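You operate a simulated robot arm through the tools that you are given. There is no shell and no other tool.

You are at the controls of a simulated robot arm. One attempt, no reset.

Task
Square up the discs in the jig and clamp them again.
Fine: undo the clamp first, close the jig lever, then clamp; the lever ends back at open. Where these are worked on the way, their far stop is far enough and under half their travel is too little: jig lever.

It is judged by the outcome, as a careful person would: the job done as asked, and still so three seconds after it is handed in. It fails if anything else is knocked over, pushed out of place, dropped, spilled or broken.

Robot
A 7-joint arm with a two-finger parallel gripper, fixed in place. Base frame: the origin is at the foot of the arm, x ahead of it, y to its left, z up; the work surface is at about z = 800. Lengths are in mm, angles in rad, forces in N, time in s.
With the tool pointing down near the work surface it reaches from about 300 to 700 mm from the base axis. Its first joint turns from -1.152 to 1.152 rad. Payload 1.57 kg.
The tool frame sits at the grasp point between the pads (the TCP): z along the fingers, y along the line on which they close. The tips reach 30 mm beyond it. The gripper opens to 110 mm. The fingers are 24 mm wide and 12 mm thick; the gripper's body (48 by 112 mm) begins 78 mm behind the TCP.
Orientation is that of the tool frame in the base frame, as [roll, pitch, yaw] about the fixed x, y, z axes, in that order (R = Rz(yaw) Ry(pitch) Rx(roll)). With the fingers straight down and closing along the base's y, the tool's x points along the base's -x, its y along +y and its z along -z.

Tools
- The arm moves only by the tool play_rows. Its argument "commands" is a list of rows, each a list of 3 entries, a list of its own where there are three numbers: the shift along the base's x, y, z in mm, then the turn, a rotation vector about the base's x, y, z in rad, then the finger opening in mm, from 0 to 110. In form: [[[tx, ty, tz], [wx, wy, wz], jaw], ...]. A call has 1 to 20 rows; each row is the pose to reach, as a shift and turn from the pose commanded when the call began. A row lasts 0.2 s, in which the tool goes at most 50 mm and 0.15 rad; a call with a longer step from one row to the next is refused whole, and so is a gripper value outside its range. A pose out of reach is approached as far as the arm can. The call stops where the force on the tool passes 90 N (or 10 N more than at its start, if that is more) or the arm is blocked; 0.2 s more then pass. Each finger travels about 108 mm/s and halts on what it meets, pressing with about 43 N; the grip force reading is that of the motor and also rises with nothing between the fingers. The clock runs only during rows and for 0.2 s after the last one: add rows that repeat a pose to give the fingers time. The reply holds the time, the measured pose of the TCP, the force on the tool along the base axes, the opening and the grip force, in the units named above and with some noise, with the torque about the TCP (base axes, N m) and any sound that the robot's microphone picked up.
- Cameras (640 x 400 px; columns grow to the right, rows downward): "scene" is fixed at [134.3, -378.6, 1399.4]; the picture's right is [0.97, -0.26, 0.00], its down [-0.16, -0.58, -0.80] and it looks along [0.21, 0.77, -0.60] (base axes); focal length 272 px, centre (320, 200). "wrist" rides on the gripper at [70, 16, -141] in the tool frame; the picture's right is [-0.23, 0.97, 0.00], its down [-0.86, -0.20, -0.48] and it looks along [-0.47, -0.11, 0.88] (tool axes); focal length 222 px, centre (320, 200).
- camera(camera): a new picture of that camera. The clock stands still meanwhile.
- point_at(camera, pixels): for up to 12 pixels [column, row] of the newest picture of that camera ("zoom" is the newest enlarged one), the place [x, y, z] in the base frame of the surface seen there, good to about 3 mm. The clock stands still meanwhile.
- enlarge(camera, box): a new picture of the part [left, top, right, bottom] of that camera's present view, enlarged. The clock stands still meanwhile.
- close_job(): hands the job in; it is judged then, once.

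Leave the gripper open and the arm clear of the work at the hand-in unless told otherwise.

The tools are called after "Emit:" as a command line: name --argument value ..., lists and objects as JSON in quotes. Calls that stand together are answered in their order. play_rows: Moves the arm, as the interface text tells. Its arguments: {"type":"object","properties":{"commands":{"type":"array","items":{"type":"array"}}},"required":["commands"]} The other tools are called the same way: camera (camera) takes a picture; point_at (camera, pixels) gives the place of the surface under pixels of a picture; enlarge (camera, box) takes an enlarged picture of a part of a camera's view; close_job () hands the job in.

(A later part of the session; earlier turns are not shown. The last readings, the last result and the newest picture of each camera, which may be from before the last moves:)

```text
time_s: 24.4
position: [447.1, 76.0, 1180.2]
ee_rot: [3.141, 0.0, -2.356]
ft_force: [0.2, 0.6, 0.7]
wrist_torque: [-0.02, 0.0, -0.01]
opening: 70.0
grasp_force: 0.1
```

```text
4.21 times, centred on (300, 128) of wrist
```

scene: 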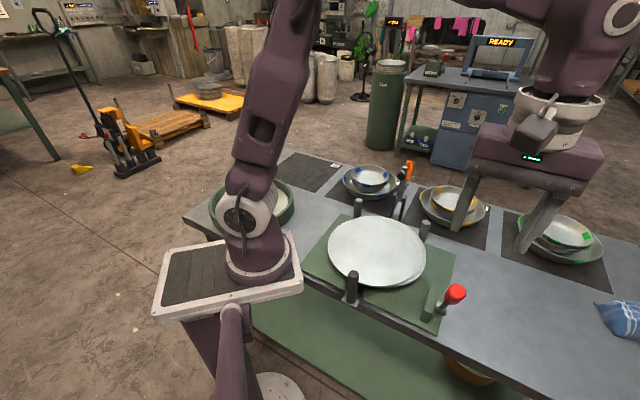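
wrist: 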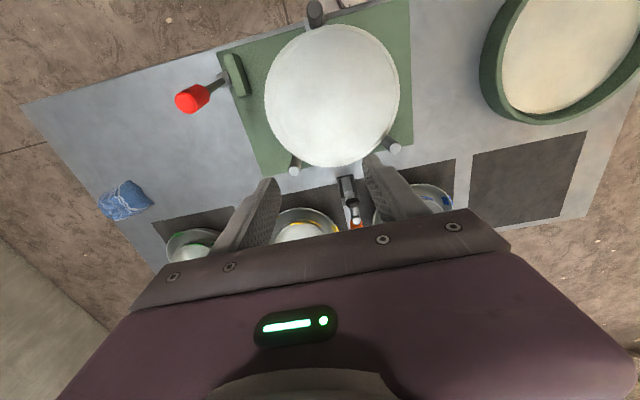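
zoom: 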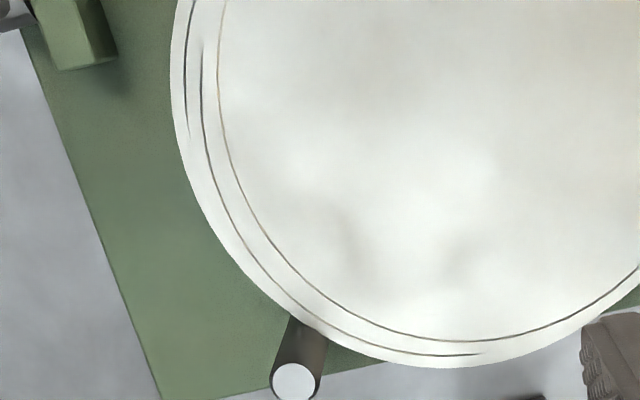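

From above the lower discs still stick out to the left, so they aren't square. I'll sample rim points to work out the disc size and the remaining offset.

Emit:
enlarge --camera "wrist" --box '[230, 0, 430, 180]'

Emit:
point_at --camera "zoom" --pixels '[[472, 200], [467, 260], [455, 290], [440, 110], [400, 75], [330, 57], [262, 80], [215, 120], [205, 200], [205, 260], [260, 340], [330, 368]]'

Emit:
point_at --camera "zoom" --pixels '[[178, 200], [188, 200], [197, 200], [182, 250], [192, 250], [230, 325], [240, 340], [286, 15], [462, 329], [240, 379], [190, 150], [360, 366]]'

```text
2.22 times, centred on (330, 90) of wrist
```

zoom: 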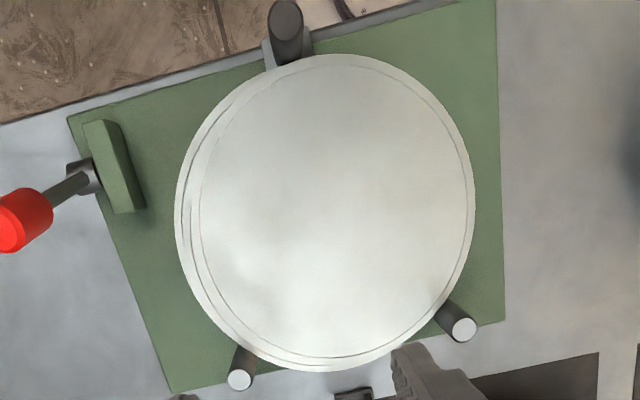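

```text
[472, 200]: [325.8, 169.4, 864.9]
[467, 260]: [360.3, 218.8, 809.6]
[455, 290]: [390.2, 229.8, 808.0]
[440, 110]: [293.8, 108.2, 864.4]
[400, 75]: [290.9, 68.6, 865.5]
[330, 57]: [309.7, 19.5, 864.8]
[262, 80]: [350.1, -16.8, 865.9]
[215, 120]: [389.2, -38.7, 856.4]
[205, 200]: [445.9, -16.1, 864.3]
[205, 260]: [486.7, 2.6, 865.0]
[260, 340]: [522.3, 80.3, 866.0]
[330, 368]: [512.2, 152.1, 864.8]
```

```text
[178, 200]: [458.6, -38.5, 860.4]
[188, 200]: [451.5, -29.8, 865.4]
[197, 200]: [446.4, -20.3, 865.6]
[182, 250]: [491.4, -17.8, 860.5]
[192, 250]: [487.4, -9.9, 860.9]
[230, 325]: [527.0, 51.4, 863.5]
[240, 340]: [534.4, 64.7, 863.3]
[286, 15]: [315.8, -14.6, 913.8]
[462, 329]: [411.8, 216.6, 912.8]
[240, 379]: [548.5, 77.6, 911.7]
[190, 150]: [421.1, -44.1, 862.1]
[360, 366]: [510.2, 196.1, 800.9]
```

The fit says the discs (radius ~120 mm) would be centred by the three pins with the pusher at u≈225. It's at about 215, so the lever stopped short and the grip slipped under disc resistance. I'll push the knob from behind with closed, slightly tilted fingers. First I'll place them behind the knob without touching.

Emit:
play_rows --commands '[[[4, -42, 0], [-0.03, 0.03, 0], 40], [[8, -84, 0], [-0.06, 0.06, 0], 10], [[12, -126, 0], [-0.09, 0.09, 0], 0], [[16, -168, 0], [-0.12, 0.12, 0], 0], [[19.1, -204.5, 0], [-0.141, 0.141, 0], 0], [[19.1, -204.5, -40], [-0.141, 0.141, 0], 0], [[19.1, -204.5, -80], [-0.141, 0.141, 0], 0], [[19.1, -204.5, -120], [-0.141, 0.141, 0], 0], [[19.1, -204.5, -160], [-0.141, 0.141, 0], 0], [[19.1, -204.5, -198], [-0.141, 0.141, 0], 0], [[19.1, -204.5, -198], [-0.141, 0.141, 0], 0]]'

Emit:
camera --camera "wrist"

Emit:
enlarge --camera "scene" --box '[390, 210, 530, 330]'

```text
time_s: 26.8
position: [467.3, -129.9, 981.4]
ee_rot: [3.14, -0.2, -2.355]
ft_force: [0.5, 0.4, 0.4]
wrist_torque: [0.02, -0.02, -0.02]
opening: 0.0
grasp_force: 21.5
```

```text
taken
```

wrist: 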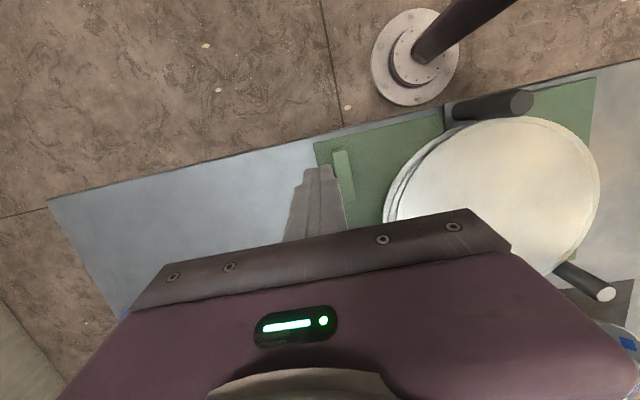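

```text
3.33 times, centred on (460, 270) of scene
```

zoom: 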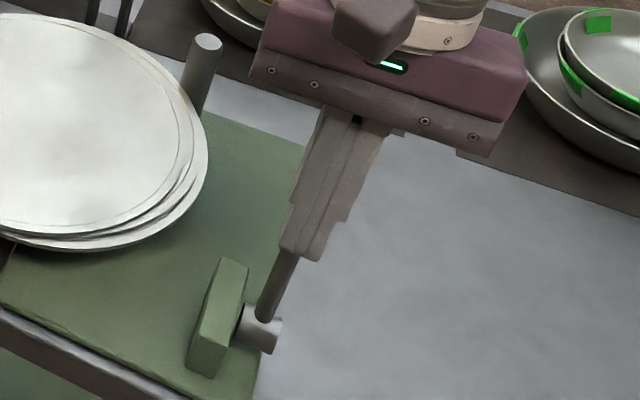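

The fingers are right behind the knob. I'll push towards the discs in small steps, watching force.

Emit:
play_rows --commands '[[[5, 5, 0], [0, 0, 0], 0], [[10, 10, 0], [0, 0, 0], 0], [[12.5, 12.5, 0], [0, 0, 0], 0], [[15, 15, -0.5], [0, 0, 0], 0], [[17, 17, -1], [0, 0, 0], 0], [[19, 19, -1.5], [0, 0, 0], 0]]'

Emit:
enlarge --camera "scene" --box '[300, 180, 500, 330]'

```text
time_s: 28.2
position: [488.2, -111.0, 981.5]
ee_rot: [-3.141, -0.202, -2.356]
ft_force: [-0.4, -0.5, 0.4]
wrist_torque: [-0.06, 0.01, 0.01]
opening: 0.1
grasp_force: 21.3
```

```text
2.67 times, centred on (400, 255) of scene
```

zoom: 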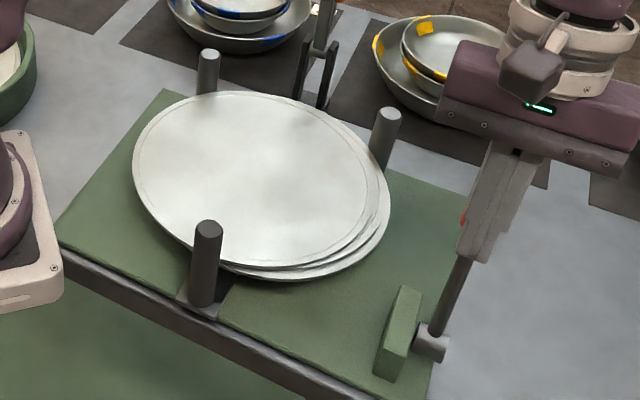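

No force yet. I'll check where the fingers are relative to the knob.

Emit:
camera --camera "wrist"

Emit:
enlarge --camera "scene" --box '[440, 230, 500, 320]'

```text
taken
```

wrist: 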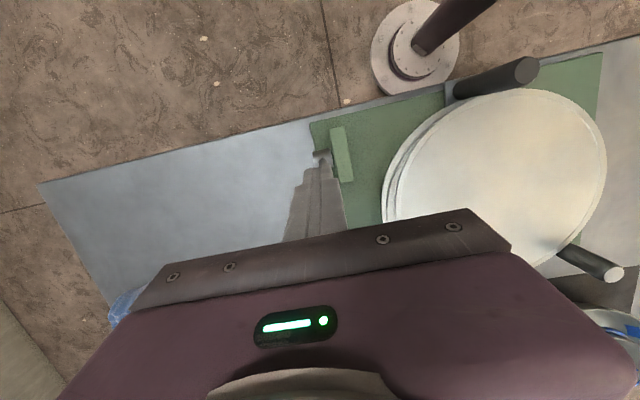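

```text
4.44 times, centred on (470, 275) of scene
```

zoom: 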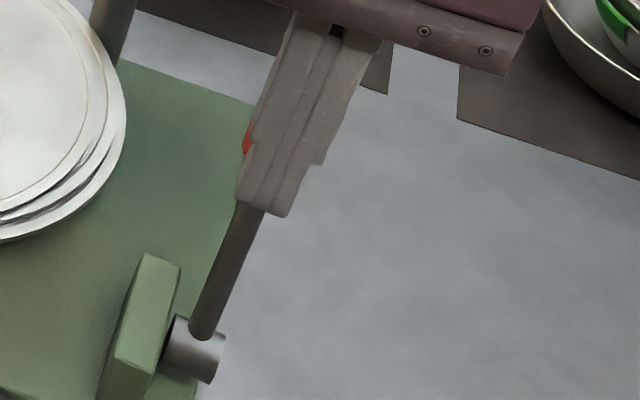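

The fingers are squarely behind the knob and just short of it. I'll push further in small steps.

Emit:
play_rows --commands '[[[2, 2, -0.5], [0, 0, 0], 0], [[4, 4, -1], [0, 0, 0], 0], [[6, 6, -1.5], [0, 0, 0], 0], [[8, 8, -2], [0, 0, 0], 0], [[10, 10, -2.5], [0, 0, 0], 0]]'

Emit:
enlarge --camera "scene" --box '[300, 180, 500, 330]'

```text
time_s: 29.4
position: [491.5, -107.4, 979.2]
ee_rot: [3.136, -0.217, -2.362]
ft_force: [-47.8, -43.1, 21.2]
wrist_torque: [-1.34, 0.55, 0.09]
opening: 0.0
grasp_force: 21.2
```

```text
2.67 times, centred on (400, 255) of scene
```

zoom: 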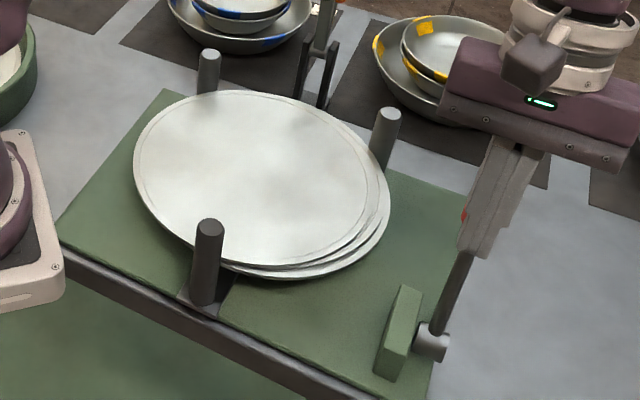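

About 64 N now, and the pusher has crept forward a little, so it isn't a hard stop but disc resistance. I'll push on gently and compare.

Emit:
play_rows --commands '[[[0.7, 0.7, -0.2], [0, 0, 0], 0], [[1.4, 1.4, -0.4], [0, 0, 0], 0], [[2.1, 2.1, -0.6], [0, 0, 0], 0], [[2.1, 2.1, -0.6], [0, 0, 0], 0], [[2.1, 2.1, -0.6], [0, 0, 0], 0]]'

Emit:
enlarge --camera "scene" --box '[300, 180, 500, 330]'

Emit:
point_at --camera "zoom" --pixels '[[209, 226], [209, 58], [389, 114], [229, 262], [380, 195]]'

```text
time_s: 30.6
position: [492.8, -105.2, 980.0]
ee_rot: [3.135, -0.216, -2.365]
ft_force: [-48.0, -47.1, 21.7]
wrist_torque: [-1.29, 0.67, 0.01]
opening: 0.0
grasp_force: 21.1
```

```text
2.67 times, centred on (400, 255) of scene
```

zoom: 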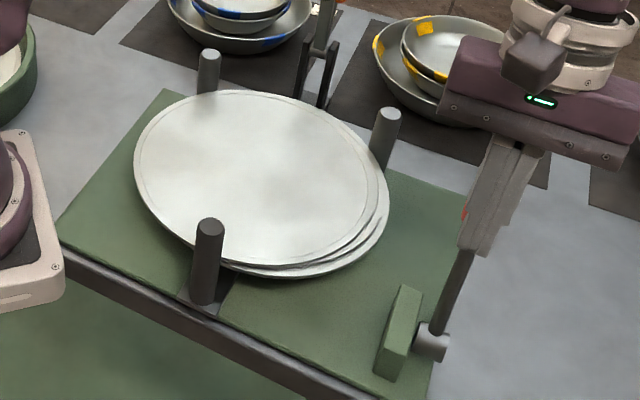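

```text
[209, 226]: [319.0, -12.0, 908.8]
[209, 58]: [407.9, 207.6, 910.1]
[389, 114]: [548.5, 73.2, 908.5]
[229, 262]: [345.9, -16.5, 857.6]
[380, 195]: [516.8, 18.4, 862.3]
```

Force held at about 67 N while the lever advanced about 2.5 mm, so the discs are yielding. I'll keep pushing slowly along the arc.

Emit:
play_rows --commands '[[[0.8, 0.8, -0.3], [0, 0, 0], 0], [[1.6, 1.6, -0.6], [-0.004, 0.004, 0], 0], [[2.4, 2.4, -0.9], [-0.008, 0.008, 0], 0], [[3.2, 3.2, -1.2], [-0.012, 0.012, 0], 0], [[4.0, 4.0, -1.5], [-0.016, 0.016, 0], 0], [[4.8, 4.8, -1.8], [-0.02, 0.02, 0], 0], [[5.6, 5.6, -2.1], [-0.024, 0.024, 0], 0], [[5.6, 5.6, -2.1], [-0.024, 0.024, 0], 0]]'

Emit:
enlarge --camera "scene" --box '[300, 180, 500, 330]'

Emit:
point_at --camera "zoom" --pixels '[[209, 226], [380, 195]]'

```text
time_s: 32.0
position: [497.7, -101.8, 977.9]
ee_rot: [3.138, -0.252, -2.367]
ft_force: [-0.2, 0.9, 0.1]
wrist_torque: [0.01, 0.04, -0.03]
opening: 0.1
grasp_force: 21.4
stopped in row 6: the force on the tool passed its limit at 91 N (the readings are from after the stop); the commanded pose is now the measured one
```

```text
2.67 times, centred on (400, 255) of scene
```

zoom: 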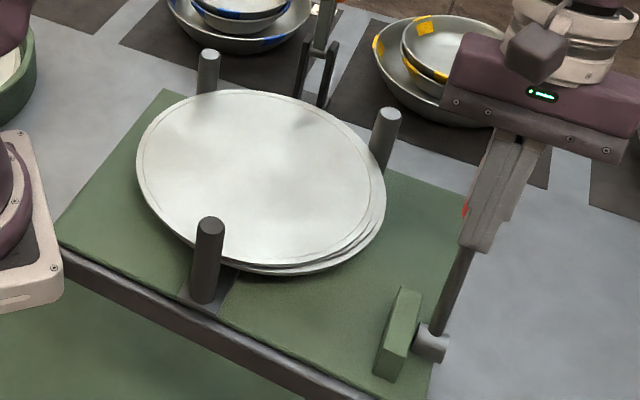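

```text
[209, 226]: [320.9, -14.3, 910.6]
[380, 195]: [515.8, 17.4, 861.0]
```

The discs have visibly come closer into line, and the call stopped at 91 N. The lever stays where it is. I'll push again in the same way, a little higher on the knob for more leverage.

Emit:
play_rows --commands '[[[0, 0, 6], [-0.01, 0.01, 0], 0], [[1.5, 1.5, 6], [-0.02, 0.02, 0], 0], [[3, 3, 5.5], [-0.03, 0.03, 0], 0], [[4.5, 4.5, 5], [-0.035, 0.035, 0], 0], [[6, 6, 4.5], [-0.035, 0.035, 0], 0], [[7, 7, 4], [-0.035, 0.035, 0], 0], [[8, 8, 3.6], [-0.035, 0.035, 0], 0], [[8, 8, 3.6], [-0.035, 0.035, 0], 0]]'

Emit:
enlarge --camera "scene" --box '[300, 180, 500, 330]'

Emit:
point_at --camera "zoom" --pixels '[[209, 226], [380, 195]]'

```text
time_s: 33.8
position: [506.3, -93.4, 981.3]
ee_rot: [3.136, -0.304, -2.367]
ft_force: [0.5, 0.8, -0.3]
wrist_torque: [0.0, 0.03, 0.02]
opening: 0.0
grasp_force: 21.6
```

```text
2.67 times, centred on (400, 255) of scene
```

zoom: 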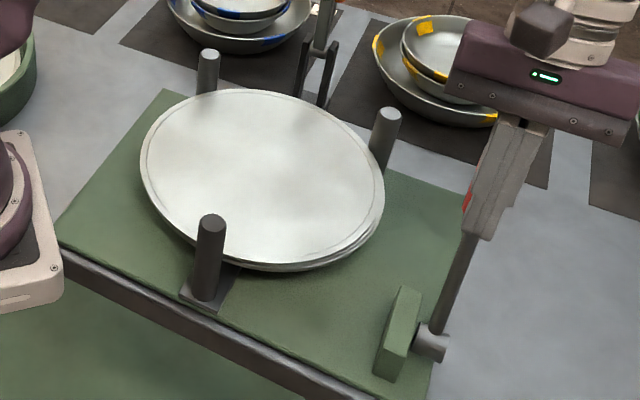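

```text
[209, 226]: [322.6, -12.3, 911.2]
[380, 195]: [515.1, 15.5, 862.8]
```

The stagger is nearly gone and the load has dropped to zero at this position. I'll push on towards the far stop.

Emit:
play_rows --commands '[[[1.5, 1.5, -0.6], [-0.01, 0.01, 0], 0], [[3, 3, -1.2], [-0.02, 0.02, 0], 0], [[4.5, 4.5, -2], [-0.03, 0.03, 0], 0], [[6, 6, -2.8], [-0.04, 0.04, 0], 0], [[7.5, 7.5, -3.6], [-0.05, 0.05, 0], 0], [[9, 9, -4.5], [-0.055, 0.055, 0], 0], [[9, 9, -4.5], [-0.055, 0.055, 0], 0]]'

Emit:
enlarge --camera "scene" --box '[300, 180, 500, 330]'

Emit:
point_at --camera "zoom" --pixels '[[209, 226], [380, 195]]'

```text
time_s: 35.4
position: [510.9, -89.8, 980.6]
ee_rot: [3.136, -0.397, -2.37]
ft_force: [-36.1, -32.4, 39.1]
wrist_torque: [-0.69, 0.97, -0.12]
opening: 0.0
grasp_force: 21.5
```

```text
2.67 times, centred on (400, 255) of scene
```

zoom: 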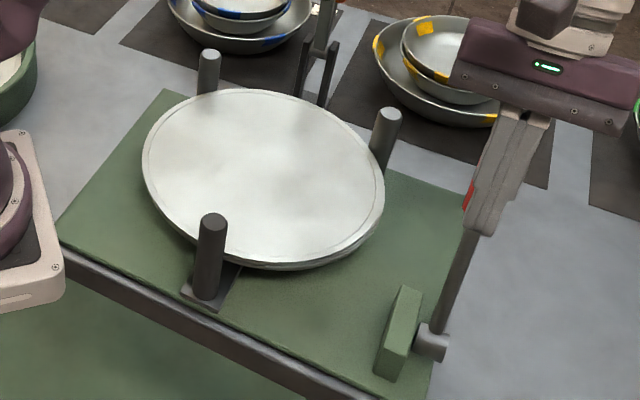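

```text
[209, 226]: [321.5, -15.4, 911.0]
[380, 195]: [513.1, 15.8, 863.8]
```

The discs now look aligned. I'll press a little further to see whether the lever is on its stop.

Emit:
play_rows --commands '[[[0.8, 0.8, 0.5], [0, 0, 0], 0], [[1.6, 1.6, 1], [0, 0, 0], 0], [[2.4, 2.4, 1.5], [0, 0, 0], 0], [[2.4, 2.4, 1.5], [0, 0, 0], 0]]'

Emit:
enlarge --camera "scene" --box '[340, 190, 460, 290]'

```text
time_s: 36.4
position: [510.7, -88.5, 979.5]
ee_rot: [3.131, -0.401, -2.374]
ft_force: [-47.3, -46.5, 5.6]
wrist_torque: [-1.23, 1.28, -0.04]
opening: 0.0
grasp_force: 21.4
```

```text
4.00 times, centred on (400, 240) of scene
```

zoom: 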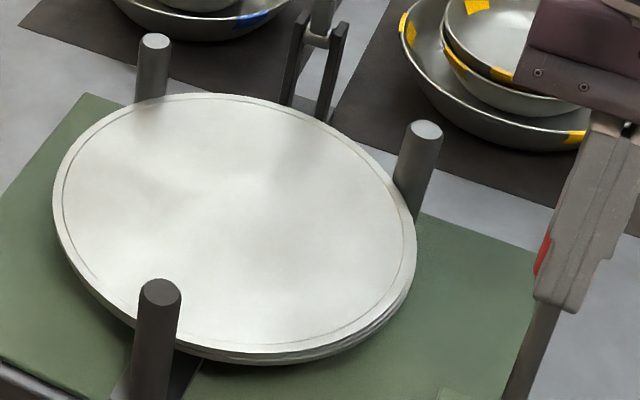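

Almost square; the lever barely moves now while force rises to 66 N. One more gentle push up to the limit to make sure it's at the stop.

Emit:
play_rows --commands '[[[0.7, 0.7, 0.3], [0, 0, 0], 0], [[1.4, 1.4, 0.6], [0, 0, 0], 0], [[2.0, 2.0, 0.8], [0, 0, 0], 0], [[2.0, 2.0, 0.8], [0, 0, 0], 0], [[2.0, 2.0, 0.8], [0, 0, 0], 0]]'

Emit:
enlarge --camera "scene" --box '[340, 190, 460, 290]'

```text
time_s: 37.6
position: [511.2, -87.7, 979.3]
ee_rot: [3.13, -0.408, -2.375]
ft_force: [-53.3, -51.1, 6.4]
wrist_torque: [-1.47, 1.43, 0.0]
opening: 0.0
grasp_force: 21.6
```

```text
4.00 times, centred on (400, 240) of scene
```

zoom: 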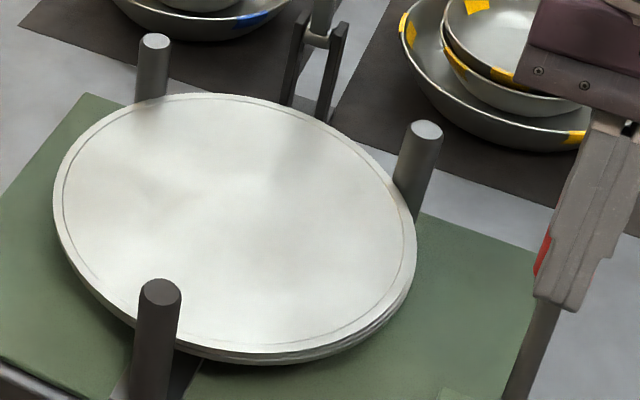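

Nothing moved while force rose to 74 N: the lever is on its stop and the discs are held square. I'll back away from the knob, rise and straighten the tool, then check from above.

Emit:
play_rows --commands '[[[-6, -6, 0], [0, 0, 0], 0], [[-14, -14, 0], [0, 0, 0], 0], [[-24, -24, 5], [0.03, -0.03, 0], 0], [[-24, -24, 40], [0.08, -0.08, 0], 0], [[-24, -24, 80], [0.14, -0.14, 0], 0], [[-24, -24, 120], [0.2, -0.2, 0], 0], [[-24, -24, 160], [0.26, -0.26, 0], 0], [[-24, -24, 195], [0.282, -0.282, 0], 0], [[-24, -24, 195], [0.282, -0.282, 0], 0]]'

Emit:
camera --camera "wrist"

Emit:
enlarge --camera "scene" --box '[300, 180, 500, 330]'

```text
time_s: 39.6
position: [495.5, -105.8, 1174.7]
ee_rot: [3.132, 0.019, -2.366]
ft_force: [0.6, 0.1, -0.6]
wrist_torque: [-0.02, 0.02, 0.01]
opening: 0.0
grasp_force: 20.9
```

```text
taken
```

wrist: 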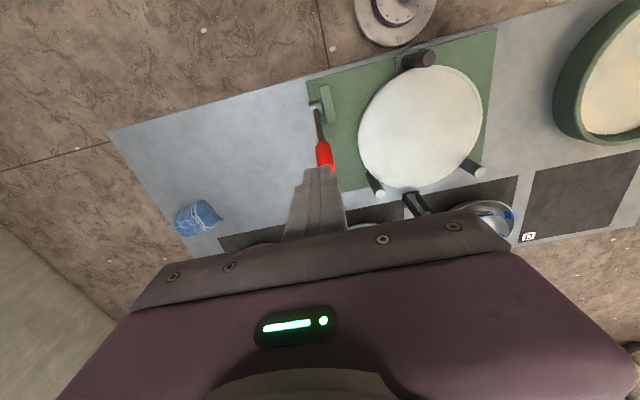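

```text
2.67 times, centred on (400, 255) of scene
```

zoom: 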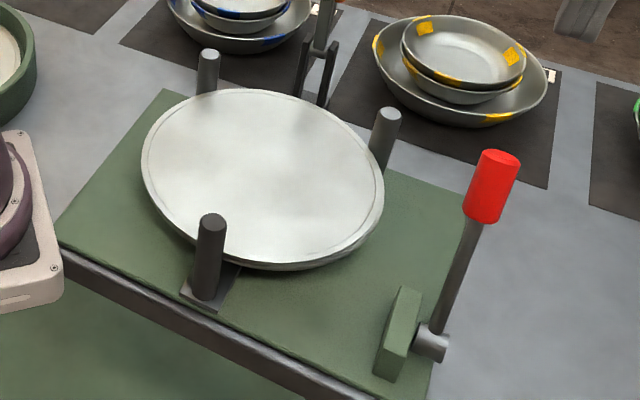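

The lever stays closed and the discs look aligned. I'll zoom in on the discs and measure the lever and pusher.

Emit:
enlarge --camera "wrist" --box '[340, 40, 500, 200]'

Emit:
point_at --camera "scene" --pixels '[[359.5, 262], [468, 240], [464, 250], [454, 272]]'

Emit:
point_at --camera "wrist" --pixels '[[325, 162], [322, 148], [428, 57], [477, 171], [376, 190]]'

```text
2.50 times, centred on (420, 120) of wrist
```

zoom: 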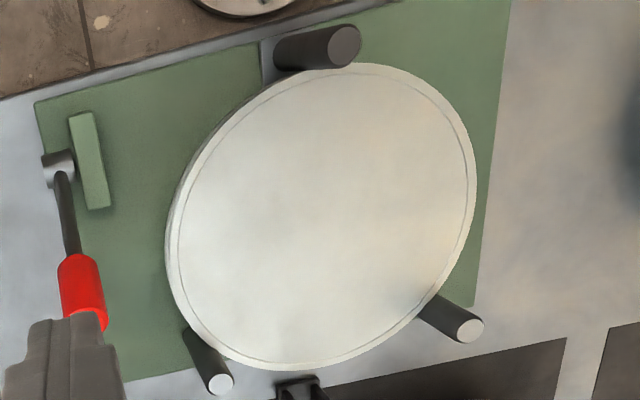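

```text
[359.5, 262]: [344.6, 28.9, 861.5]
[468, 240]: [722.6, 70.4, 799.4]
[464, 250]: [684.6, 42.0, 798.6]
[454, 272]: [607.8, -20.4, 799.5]
```

```text
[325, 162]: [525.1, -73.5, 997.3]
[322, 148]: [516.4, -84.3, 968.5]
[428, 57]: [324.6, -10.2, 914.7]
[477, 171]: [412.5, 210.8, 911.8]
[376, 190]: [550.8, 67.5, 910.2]
```

Everything lines up: pusher at u≈222 and the discs form one clean edge against all three pins. Next I'll go above the clamp handle, straighten the tool and open the jaws.

Emit:
play_rows --commands '[[[6, 38, 0], [-0.01, 0.003, 0.005], 20], [[13, 78, 0], [-0.02, 0.007, 0.01], 50], [[20, 118, 0], [-0.02, 0.007, 0.01], 70], [[27, 158, -4], [-0.02, 0.007, 0.01], 70], [[34, 198, -8], [-0.02, 0.007, 0.01], 70], [[41, 238, -12], [-0.02, 0.007, 0.01], 70], [[48, 280, -18], [-0.02, 0.007, 0.01], 70], [[55, 322, -24], [-0.02, 0.007, 0.01], 70], [[55, 322, -24], [-0.02, 0.007, 0.01], 70]]'

Emit:
camera --camera "wrist"

Emit:
enlarge --camera "scene" --box '[340, 100, 500, 230]'

```text
time_s: 41.6
position: [551.0, 218.7, 1151.0]
ee_rot: [-3.139, -0.001, -2.355]
ft_force: [1.1, -0.2, 0.8]
wrist_torque: [0.01, -0.01, -0.01]
opening: 70.0
grasp_force: 0.1
```

```text
taken
```

wrist: 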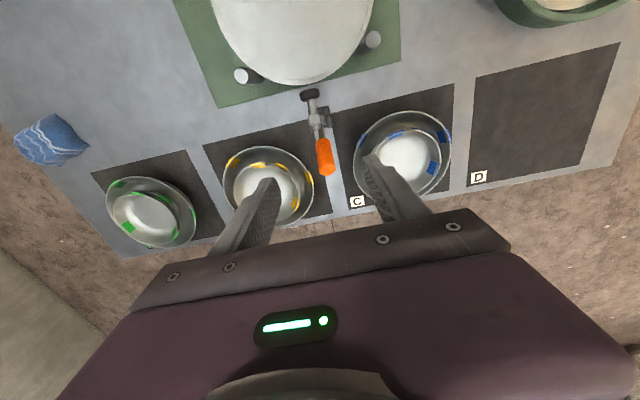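

```text
3.08 times, centred on (420, 165) of scene
```

zoom: 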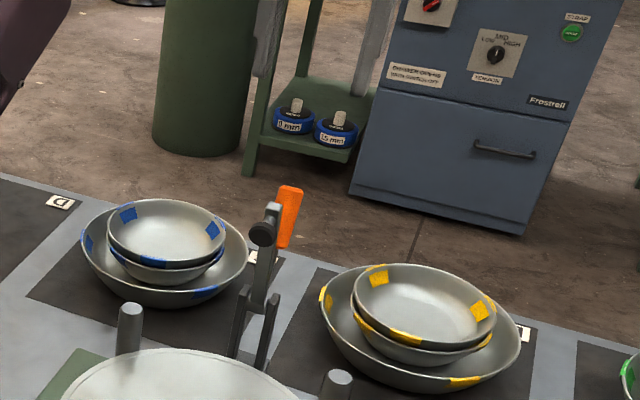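

The clamp handle seems to lean further back than before, and the arm is nearly upright. I'll measure it again.

Emit:
enlarge --camera "wrist" --box '[270, 70, 370, 200]'

Emit:
enlarge --camera "scene" --box '[380, 140, 440, 230]'

Emit:
point_at --camera "wrist" --pixels '[[326, 168], [325, 155], [323, 143], [319, 130], [316, 115], [311, 96], [309, 92]]'

Emit:
point_at --camera "zoom" --pixels '[[310, 90], [305, 140], [270, 140], [262, 170], [265, 230], [285, 205]]'

```text
3.08 times, centred on (320, 135) of wrist
```

zoom: 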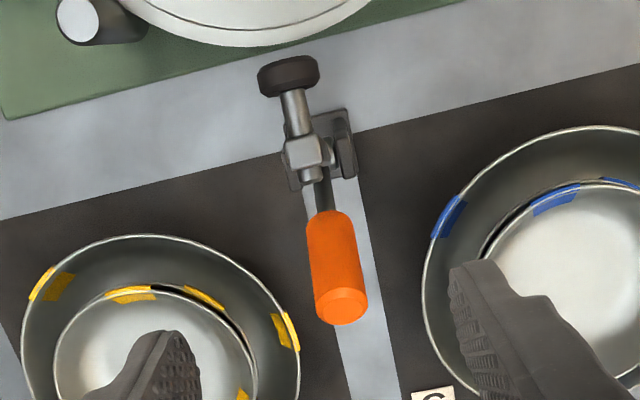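

```text
4.44 times, centred on (410, 185) of scene
```

zoom: 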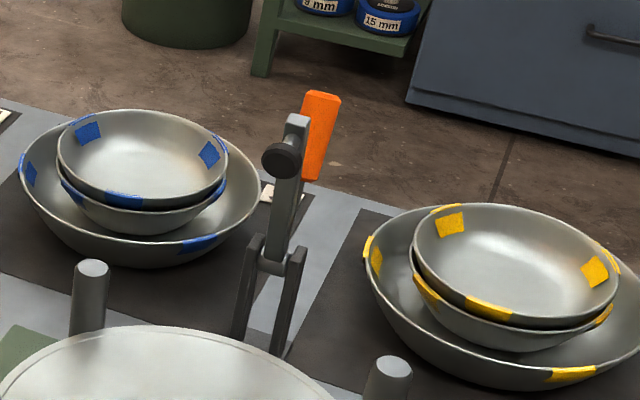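

```text
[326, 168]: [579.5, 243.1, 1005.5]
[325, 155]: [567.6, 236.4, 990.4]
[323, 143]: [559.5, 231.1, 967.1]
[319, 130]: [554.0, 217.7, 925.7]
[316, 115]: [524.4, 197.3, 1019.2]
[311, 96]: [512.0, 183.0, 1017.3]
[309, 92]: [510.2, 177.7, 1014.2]
```

```text
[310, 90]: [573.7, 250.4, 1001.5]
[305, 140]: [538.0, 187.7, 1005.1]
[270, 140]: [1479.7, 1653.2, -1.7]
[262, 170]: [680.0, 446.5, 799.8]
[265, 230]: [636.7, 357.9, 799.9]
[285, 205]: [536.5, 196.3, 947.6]
```

The clamp arm has settled fully back (handle cap at about (580,243,1003), about 79° open). I'll come down over the handle with open fingers at about (570,237,981).

Emit:
play_rows --commands '[[[10, 10, -20], [0, 0, 0], 70], [[19.5, 19.7, -50], [0, 0, 0], 70], [[19.5, 19.7, -90], [0, 0, 0], 70], [[19.5, 19.7, -125], [0, 0, 0], 70], [[19.5, 19.7, -150], [0, 0, 0], 70], [[19.5, 19.7, -169], [0, 0, 0], 70], [[19.5, 19.7, -169], [0, 0, 0], 70]]'

Emit:
camera --camera "wrist"

Emit:
enlarge --camera "scene" --box '[350, 110, 470, 230]'

```text
time_s: 43.2
position: [570.0, 235.3, 981.2]
ee_rot: [-3.139, -0.001, -2.356]
ft_force: [0.0, -0.3, -0.6]
wrist_torque: [-0.01, 0.02, 0.01]
opening: 69.9
grasp_force: 0.0
```

```text
taken
```

wrist: 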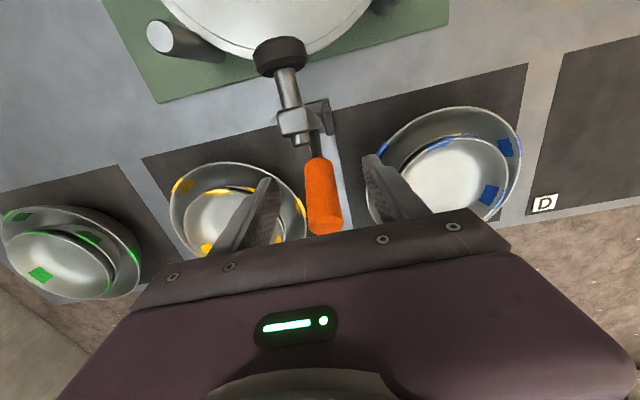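

```text
3.33 times, centred on (410, 170) of scene
```

zoom: 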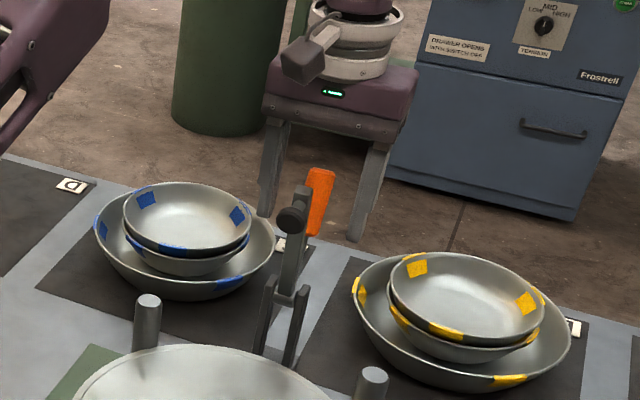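

The handle (322,195) sits centred between the fingers. Closing on it.

Emit:
play_rows --commands '[[[0, 0, 0], [0, 0, 0], 40], [[0, 0, 0], [0, 0, 0], 20], [[0, 0, 0], [0, 0, 0], 10], [[0, 0, 0], [0, 0, 0], 10], [[0, 0, 0], [0, 0, 0], 10]]'

Emit:
enlarge --camera "wrist" --box '[240, 120, 400, 240]'

```text
time_s: 44.4
position: [567.8, 236.7, 980.2]
ee_rot: [-3.141, -0.002, -2.355]
ft_force: [-3.5, 3.7, -1.2]
wrist_torque: [0.43, 0.5, -0.09]
opening: 23.6
grasp_force: 35.4
```

```text
3.33 times, centred on (320, 180) of wrist
```

zoom: 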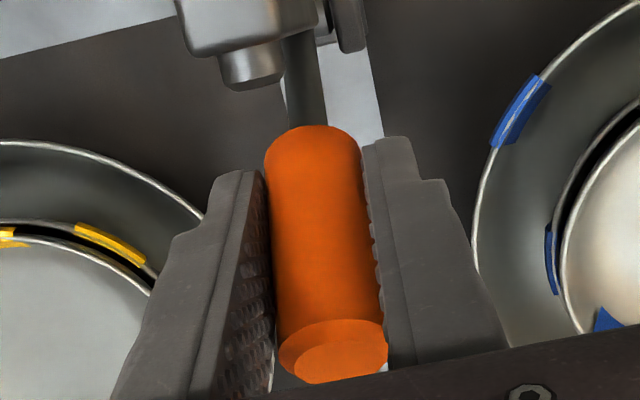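

Held (23.6 mm, 35 N). I'll swing the handle back over the top towards the discs, the first half of the arc.

Emit:
play_rows --commands '[[[-3.1, -3.1, 1.9], [0, 0, 0], 10], [[-6.2, -6.2, 3.6], [0, 0, 0], 10], [[-12.7, -12.7, 6.4], [0, 0, 0], 10], [[-19.3, -19.3, 8.2], [0, 0, 0], 10], [[-26.0, -26.0, 9.0], [0, 0, 0], 10], [[-32.7, -32.7, 8.9], [0, 0, 0], 10], [[-39.5, -39.5, 7.9], [0, 0, 0], 10], [[-46.0, -46.0, 5.9], [0, 0, 0], 10]]'

Emit:
enlarge --camera "scene" --box '[340, 140, 460, 240]'

```text
time_s: 46.2
position: [524.4, 190.8, 986.6]
ee_rot: [-3.141, -0.002, -2.356]
ft_force: [1.7, 0.5, 0.5]
wrist_torque: [-0.02, -0.03, 0.01]
opening: 9.9
grasp_force: 0.0
```

```text
4.00 times, centred on (400, 190) of scene
```

zoom: 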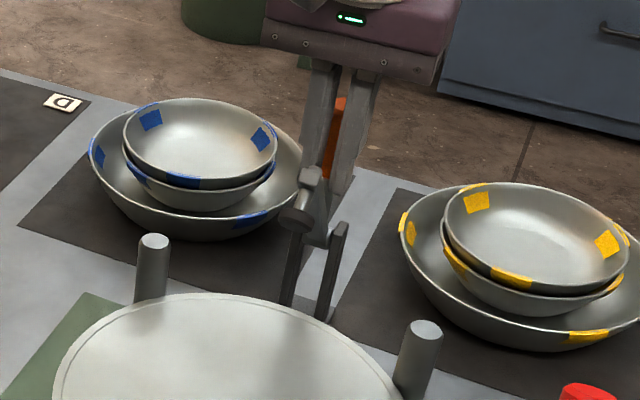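

The fingers slipped off again partway and the handle stayed behind. I'll look closely before doing anything else.

Emit:
camera --camera "wrist"

Emit:
enlarge --camera "scene" --box '[380, 150, 440, 230]'

Emit:
point_at --camera "zoom" --pixels '[[355, 75], [350, 110], [338, 160], [300, 195], [290, 230], [310, 215], [355, 240]]'

```text
taken
```

wrist: 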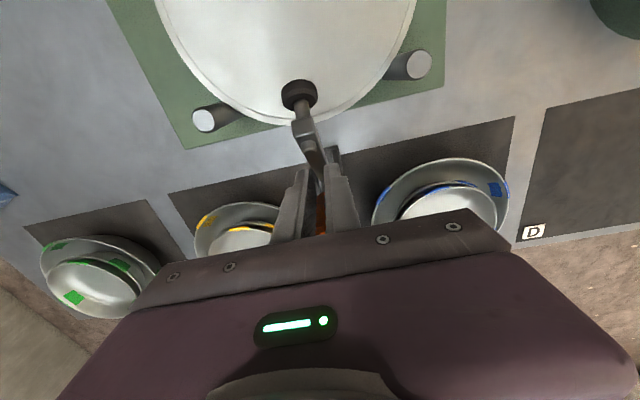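

```text
5.00 times, centred on (410, 190) of scene
```

zoom: 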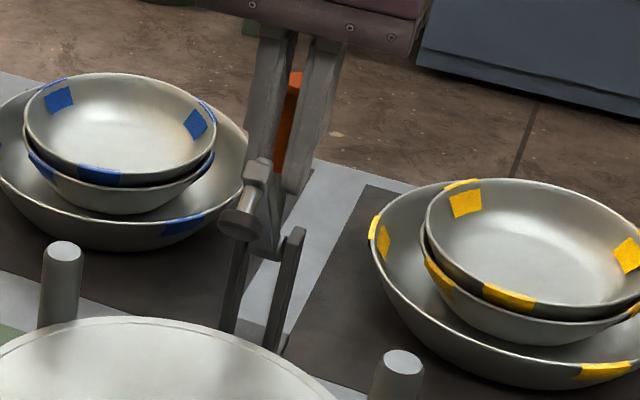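

```text
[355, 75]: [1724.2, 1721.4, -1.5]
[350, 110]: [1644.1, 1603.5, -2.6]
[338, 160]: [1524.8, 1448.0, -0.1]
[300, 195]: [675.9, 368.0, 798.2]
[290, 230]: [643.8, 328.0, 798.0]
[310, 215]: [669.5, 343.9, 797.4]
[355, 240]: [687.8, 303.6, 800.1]
```

The fingers are closed on the near side of the handle, and gripping slips near the top of the swing. I'll push from the far side with closed fingers instead. First I'll rise straight up, then cross over to behind the handle.

Emit:
play_rows --commands '[[[0, 0, 35], [0, 0, 0], 10], [[0, 0, 75], [0, 0, 0], 10], [[0, 0, 115], [0, 0, 0], 5], [[20, 20, 120], [0, 0, 0], 0], [[45, 45, 120], [0, 0, 0], 0], [[70, 70, 120], [0, 0, 0], 0], [[78, 78, 120], [0, 0, 0], 0], [[78, 78, 120], [0, 0, 0], 0]]'

Emit:
camera --camera "wrist"

Emit:
enlarge --camera "scene" --box '[380, 140, 440, 230]'

Emit:
point_at --camera "zoom" --pixels '[[310, 90], [305, 120], [270, 140], [285, 205]]'

```text
time_s: 48.0
position: [580.3, 262.2, 1103.2]
ee_rot: [-3.128, -0.024, -2.307]
ft_force: [-0.4, -1.0, -0.1]
wrist_torque: [0.05, -0.03, -0.02]
opening: 0.1
grasp_force: 21.4
out of reach, approached as far as the arm can: row 6, 7, 8
```

```text
taken
```

wrist: 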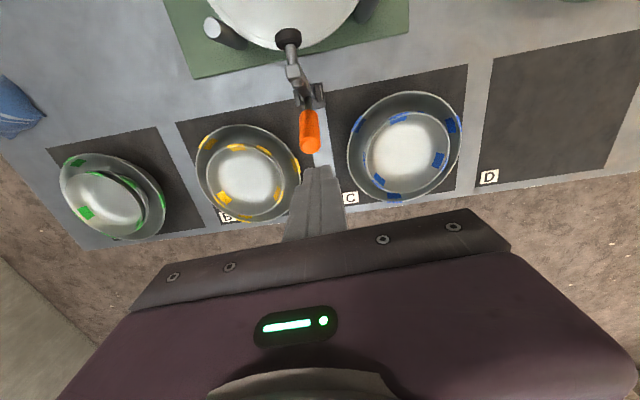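

```text
4.44 times, centred on (410, 185) of scene
```

zoom: 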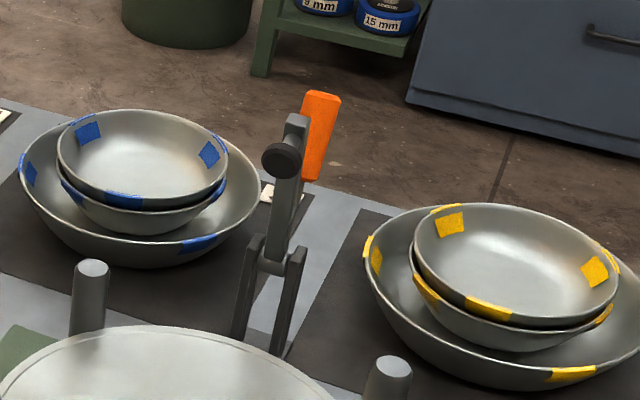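

```text
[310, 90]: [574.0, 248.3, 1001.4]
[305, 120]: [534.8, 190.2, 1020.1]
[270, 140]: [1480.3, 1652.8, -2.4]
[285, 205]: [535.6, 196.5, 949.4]
```

The handle has sprung back to its open rest, so the clamp has an over-centre action that holds it. My last rows were slightly out of reach at that height, so I'll come down a little (still above the handle cap) and read the pose.

Emit:
play_rows --commands '[[[0, 0, -20], [0, 0, 0], 0], [[0, 0, -42], [0, 0, 0], 0], [[0, 0, -42], [0, 0, 0], 0]]'

```text
time_s: 48.8
position: [580.0, 262.3, 1060.2]
ee_rot: [-3.128, -0.026, -2.307]
ft_force: [0.0, 0.1, 0.1]
wrist_torque: [0.02, -0.01, -0.01]
opening: 0.0
grasp_force: 21.2
```

The commanded pose is now the actual one. I'll correct the small twist and move outward to just behind the handle at z≈1050, tips still above the cap.

Emit:
play_rows --commands '[[[5, 1, -5], [0.01, -0.003, -0.02], 0], [[12, 3, -9], [0.02, -0.005, -0.035], 0], [[19, 4.5, -10], [0.028, -0.007, -0.049], 0], [[19, 4.5, -10], [0.028, -0.007, -0.049], 0]]'

Emit:
camera --camera "wrist"

```text
time_s: 49.8
position: [598.5, 266.9, 1050.8]
ee_rot: [-3.14, -0.001, -2.356]
ft_force: [-0.7, 0.4, -0.1]
wrist_torque: [0.0, 0.0, 0.01]
opening: 0.0
grasp_force: 21.5
```

```text
taken
```

wrist: 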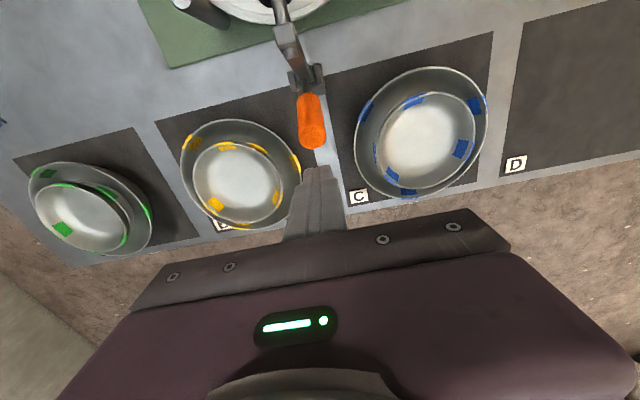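

The fingers are directly behind the handle cap. I'll lower alongside it, then push it towards the discs up to vertical.

Emit:
play_rows --commands '[[[0, 0, -22], [0, 0, 0], 0], [[0, 0, -44], [0, 0, 0], 0], [[-6.4, -6.4, -40], [0, 0, 0], 0], [[-12.7, -12.7, -36], [0, 0, 0], 0], [[-19.4, -19.4, -32], [0, 0, 0], 0], [[-26.5, -26.5, -29], [0, 0, 0], 0], [[-33.9, -33.9, -26], [0, 0, 0], 0], [[-41, -41, -25], [0, 0, 0], 0]]'

Emit:
enlarge --camera "scene" --box '[350, 130, 470, 240]'

Emit:
camera --camera "wrist"

```text
time_s: 51.6
position: [558.9, 226.0, 1026.8]
ee_rot: [-3.141, -0.003, -2.357]
ft_force: [0.2, 1.2, 0.6]
wrist_torque: [0.01, 0.01, -0.01]
opening: 0.0
grasp_force: 21.6
```

```text
3.64 times, centred on (410, 185) of scene
```

zoom: 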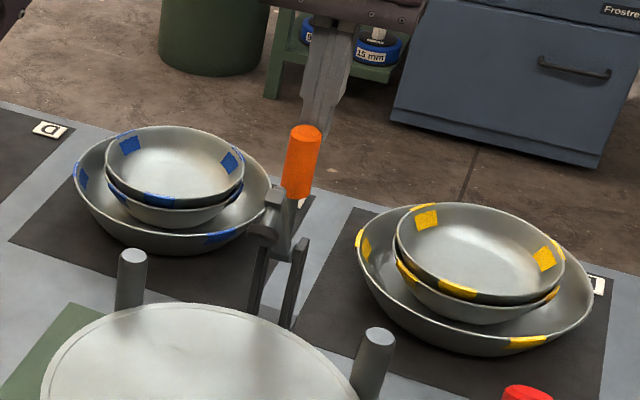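

```text
taken
```

wrist: 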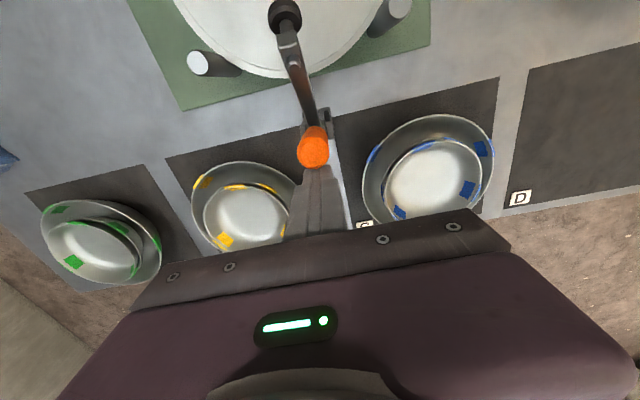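

The handle follows easily and is near vertical. I'll continue down the arc towards closed, stopping at about 130° to look.

Emit:
play_rows --commands '[[[-6.2, -6.2, 0.5], [0, 0, 0], 0], [[-12.4, -12.4, 0.6], [0, 0, 0], 0], [[-18.6, -18.6, -0.4], [0, 0, 0], 0], [[-24.7, -24.7, -1.9], [0, 0, 0], 0], [[-30.7, -30.7, -4.3], [0, 0, 0], 0], [[-36.5, -36.5, -7.4], [0, 0, 0], 0], [[-42, -42, -11.3], [0, 0, 0], 0], [[-47.4, -47.4, -15.7], [0, 0, 0], 0]]'

Emit:
enlarge --camera "scene" --box '[340, 140, 460, 250]'

Emit:
camera --camera "wrist"

```text
time_s: 53.4
position: [510.1, 177.4, 1010.5]
ee_rot: [-3.141, 0.002, -2.356]
ft_force: [-0.3, 0.1, -0.2]
wrist_torque: [0.01, 0.02, 0.02]
opening: 0.0
grasp_force: 20.9
```

```text
3.64 times, centred on (400, 195) of scene
```

zoom: 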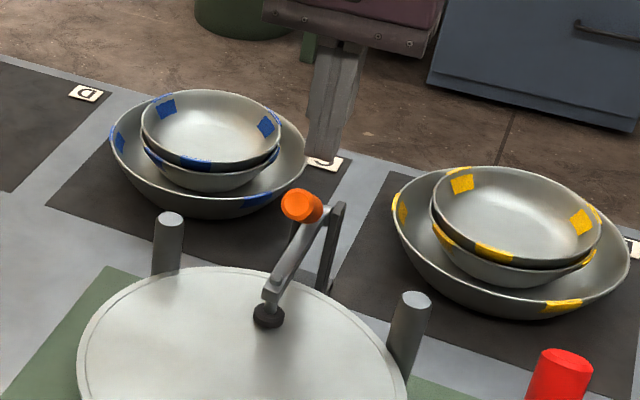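

```text
taken
```

wrist: 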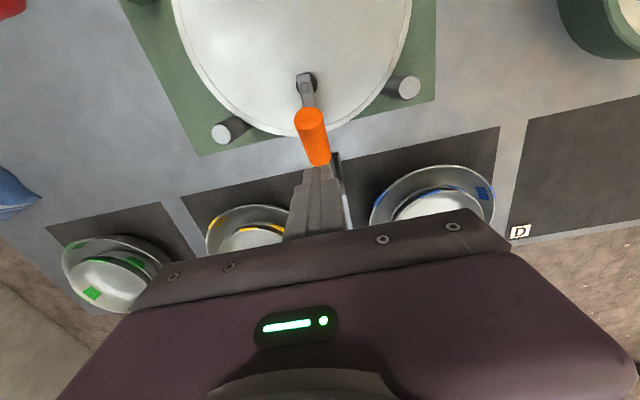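

The handle has gone over on its own and the foot is back on the discs. I'll measure its position against the original clamped one (cap at about (478,145,967)).

Emit:
enlarge --camera "scene" --box '[364, 182, 444, 242]'

Emit:
point_at --camera "zoom" --pixels '[[255, 95], [240, 90], [205, 265], [200, 300], [230, 200]]'

Emit:
point_at --camera "wrist" --pixels '[[308, 117], [312, 130], [317, 152], [305, 85], [303, 77]]'

```text
6.67 times, centred on (404, 212) of scene
```

zoom: 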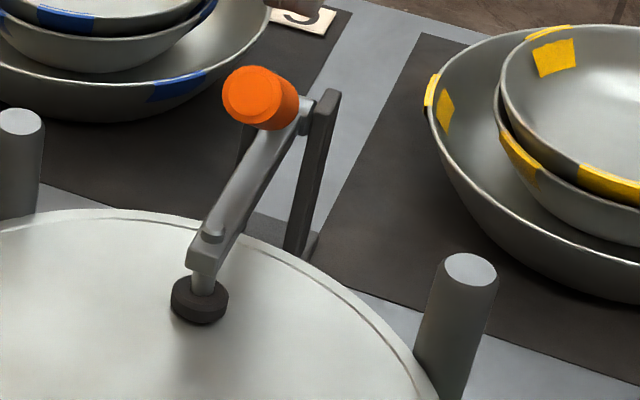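

```text
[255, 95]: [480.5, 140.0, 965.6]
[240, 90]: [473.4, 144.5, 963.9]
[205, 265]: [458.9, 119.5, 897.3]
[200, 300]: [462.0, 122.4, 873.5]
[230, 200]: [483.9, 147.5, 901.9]
```

```text
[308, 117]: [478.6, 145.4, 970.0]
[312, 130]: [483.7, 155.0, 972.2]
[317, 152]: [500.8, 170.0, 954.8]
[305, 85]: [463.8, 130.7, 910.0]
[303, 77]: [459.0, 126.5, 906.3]
```

The clamp matches its original clamped picture exactly (orange at (260,97), foot at (200,300) in the zoom), and the top disc is tight at the pins. Now I'll rise and go to the disc side of the lever knob, to push it back open.

Emit:
play_rows --commands '[[[3, 3, 40], [0, 0, 0], 0], [[5, 5, 80], [0, 0, 0], 0], [[5, 5, 120], [0, 0, 0], 0], [[12, -35, 120], [0, 0, 0], 0], [[19, -75, 120], [0, 0, 0], 0], [[26, -115, 120], [0, 0, 0], 0], [[33, -155, 120], [0, 0, 0], 0], [[40, -195, 120], [0, 0, 0], 0], [[44.6, -224.4, 120], [0, 0, 0], 0], [[44.6, -224.4, 120], [0, 0, 0], 0]]'

Emit:
camera --camera "wrist"

Emit:
enlarge --camera "scene" --box '[300, 170, 500, 330]'

```text
time_s: 55.6
position: [558.1, -46.2, 1130.3]
ee_rot: [-3.14, -0.002, -2.357]
ft_force: [-0.1, 0.2, -0.4]
wrist_torque: [0.0, -0.01, 0.02]
opening: 0.0
grasp_force: 21.4
```

```text
taken
```

wrist: 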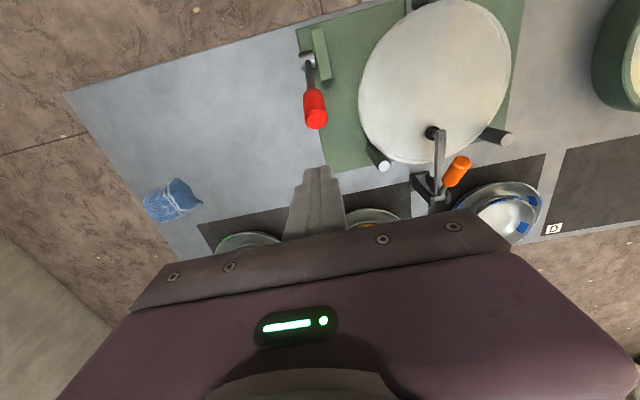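

```text
2.50 times, centred on (400, 250) of scene
```

zoom: 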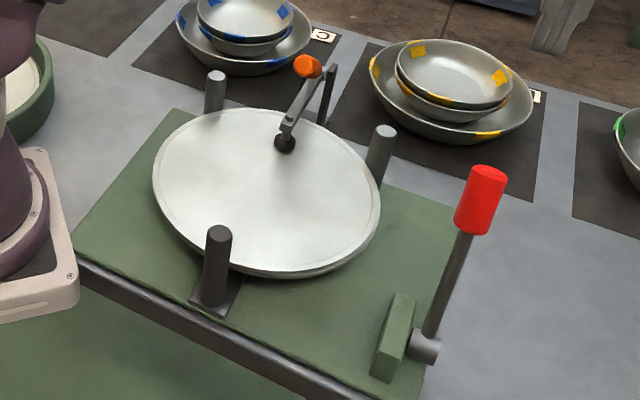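

The clamp is on, the discs are aligned and the lever is still closed. I'll measure the knob from here.

Emit:
point_at --camera "wrist" --pixels '[[315, 121], [313, 95], [310, 75], [309, 65], [318, 115], [310, 118], [321, 122]]'

```text
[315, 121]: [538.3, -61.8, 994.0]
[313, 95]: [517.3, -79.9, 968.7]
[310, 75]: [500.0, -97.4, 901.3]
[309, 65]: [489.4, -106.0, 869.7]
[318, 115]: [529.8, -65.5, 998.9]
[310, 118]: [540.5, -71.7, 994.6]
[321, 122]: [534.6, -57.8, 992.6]
```

The knob cap is centred near u=333 leaning about 25° inward, the mirror of its start, so it's on the far stop. I'll move slightly further in, lower beside it, and start pushing it outward.

Emit:
play_rows --commands '[[[8.5, 8.5, -10], [0, 0, 0], 0], [[8.5, 8.5, -50], [0, 0, 0], 0], [[8.5, 8.5, -95], [0, 0, 0], 0], [[8.5, 8.5, -138], [0, 0, 0], 0], [[3, 3, -138], [0, 0, 0], 0], [[-2, -2, -136], [0, 0, 0], 0], [[-7, -7, -134], [0, 0, 0], 0], [[-12, -12, -131], [0, 0, 0], 0]]'

Emit:
enlarge --camera "scene" --box '[300, 170, 500, 330]'

Emit:
camera --camera "wrist"

```text
time_s: 57.4
position: [545.0, -58.7, 999.3]
ee_rot: [3.141, 0.0, -2.356]
ft_force: [2.7, 1.0, 0.9]
wrist_torque: [0.0, 0.0, -0.03]
opening: 0.3
grasp_force: 21.9
```

```text
2.50 times, centred on (400, 250) of scene
```

zoom: 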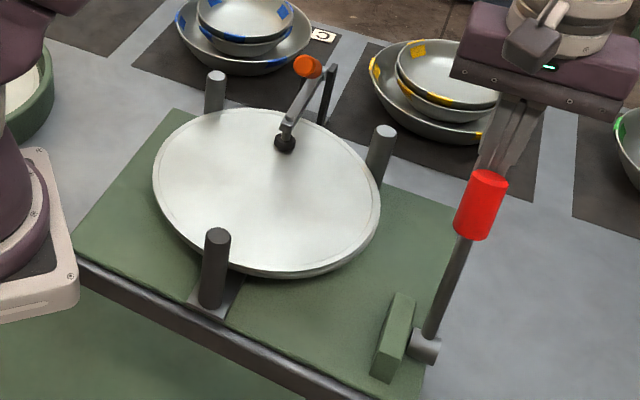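

```text
taken
```

wrist: 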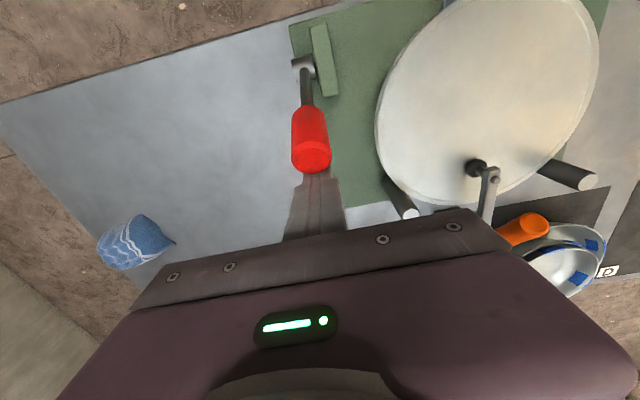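

The finger has met the knob and the lever is moving with little force. Continuing outward to vertical.

Emit:
play_rows --commands '[[[-5.3, -5.3, 2.5], [0, 0, 0], 0], [[-10.6, -10.6, 5], [0, 0, 0], 0], [[-15.5, -15.5, 7.5], [0, 0, 0], 0], [[-20.5, -20.5, 10], [0, 0, 0], 0], [[-26, -26, 11.5], [0, 0, 0], 0], [[-31.8, -31.8, 13], [0, 0, 0], 0], [[-37, -37, 14], [0, 0, 0], 0], [[-42.4, -42.4, 15], [0, 0, 0], 0]]'

Emit:
enlarge --camera "scene" --box '[300, 170, 500, 330]'

```text
time_s: 59.2
position: [502.0, -101.2, 1013.8]
ee_rot: [3.141, 0.001, -2.356]
ft_force: [0.3, 0.4, -0.5]
wrist_torque: [0.01, 0.01, -0.01]
opening: 0.1
grasp_force: 21.0
```

```text
2.50 times, centred on (400, 250) of scene
```

zoom: 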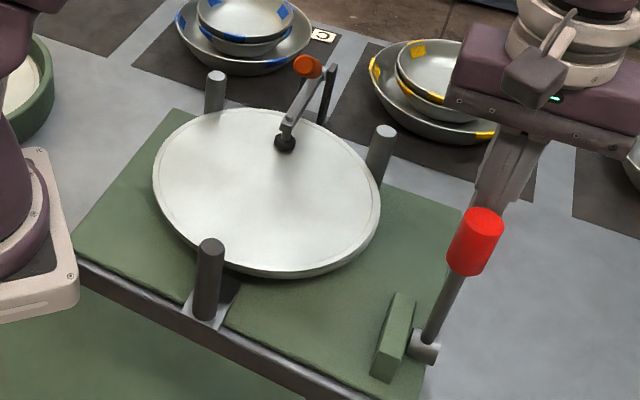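

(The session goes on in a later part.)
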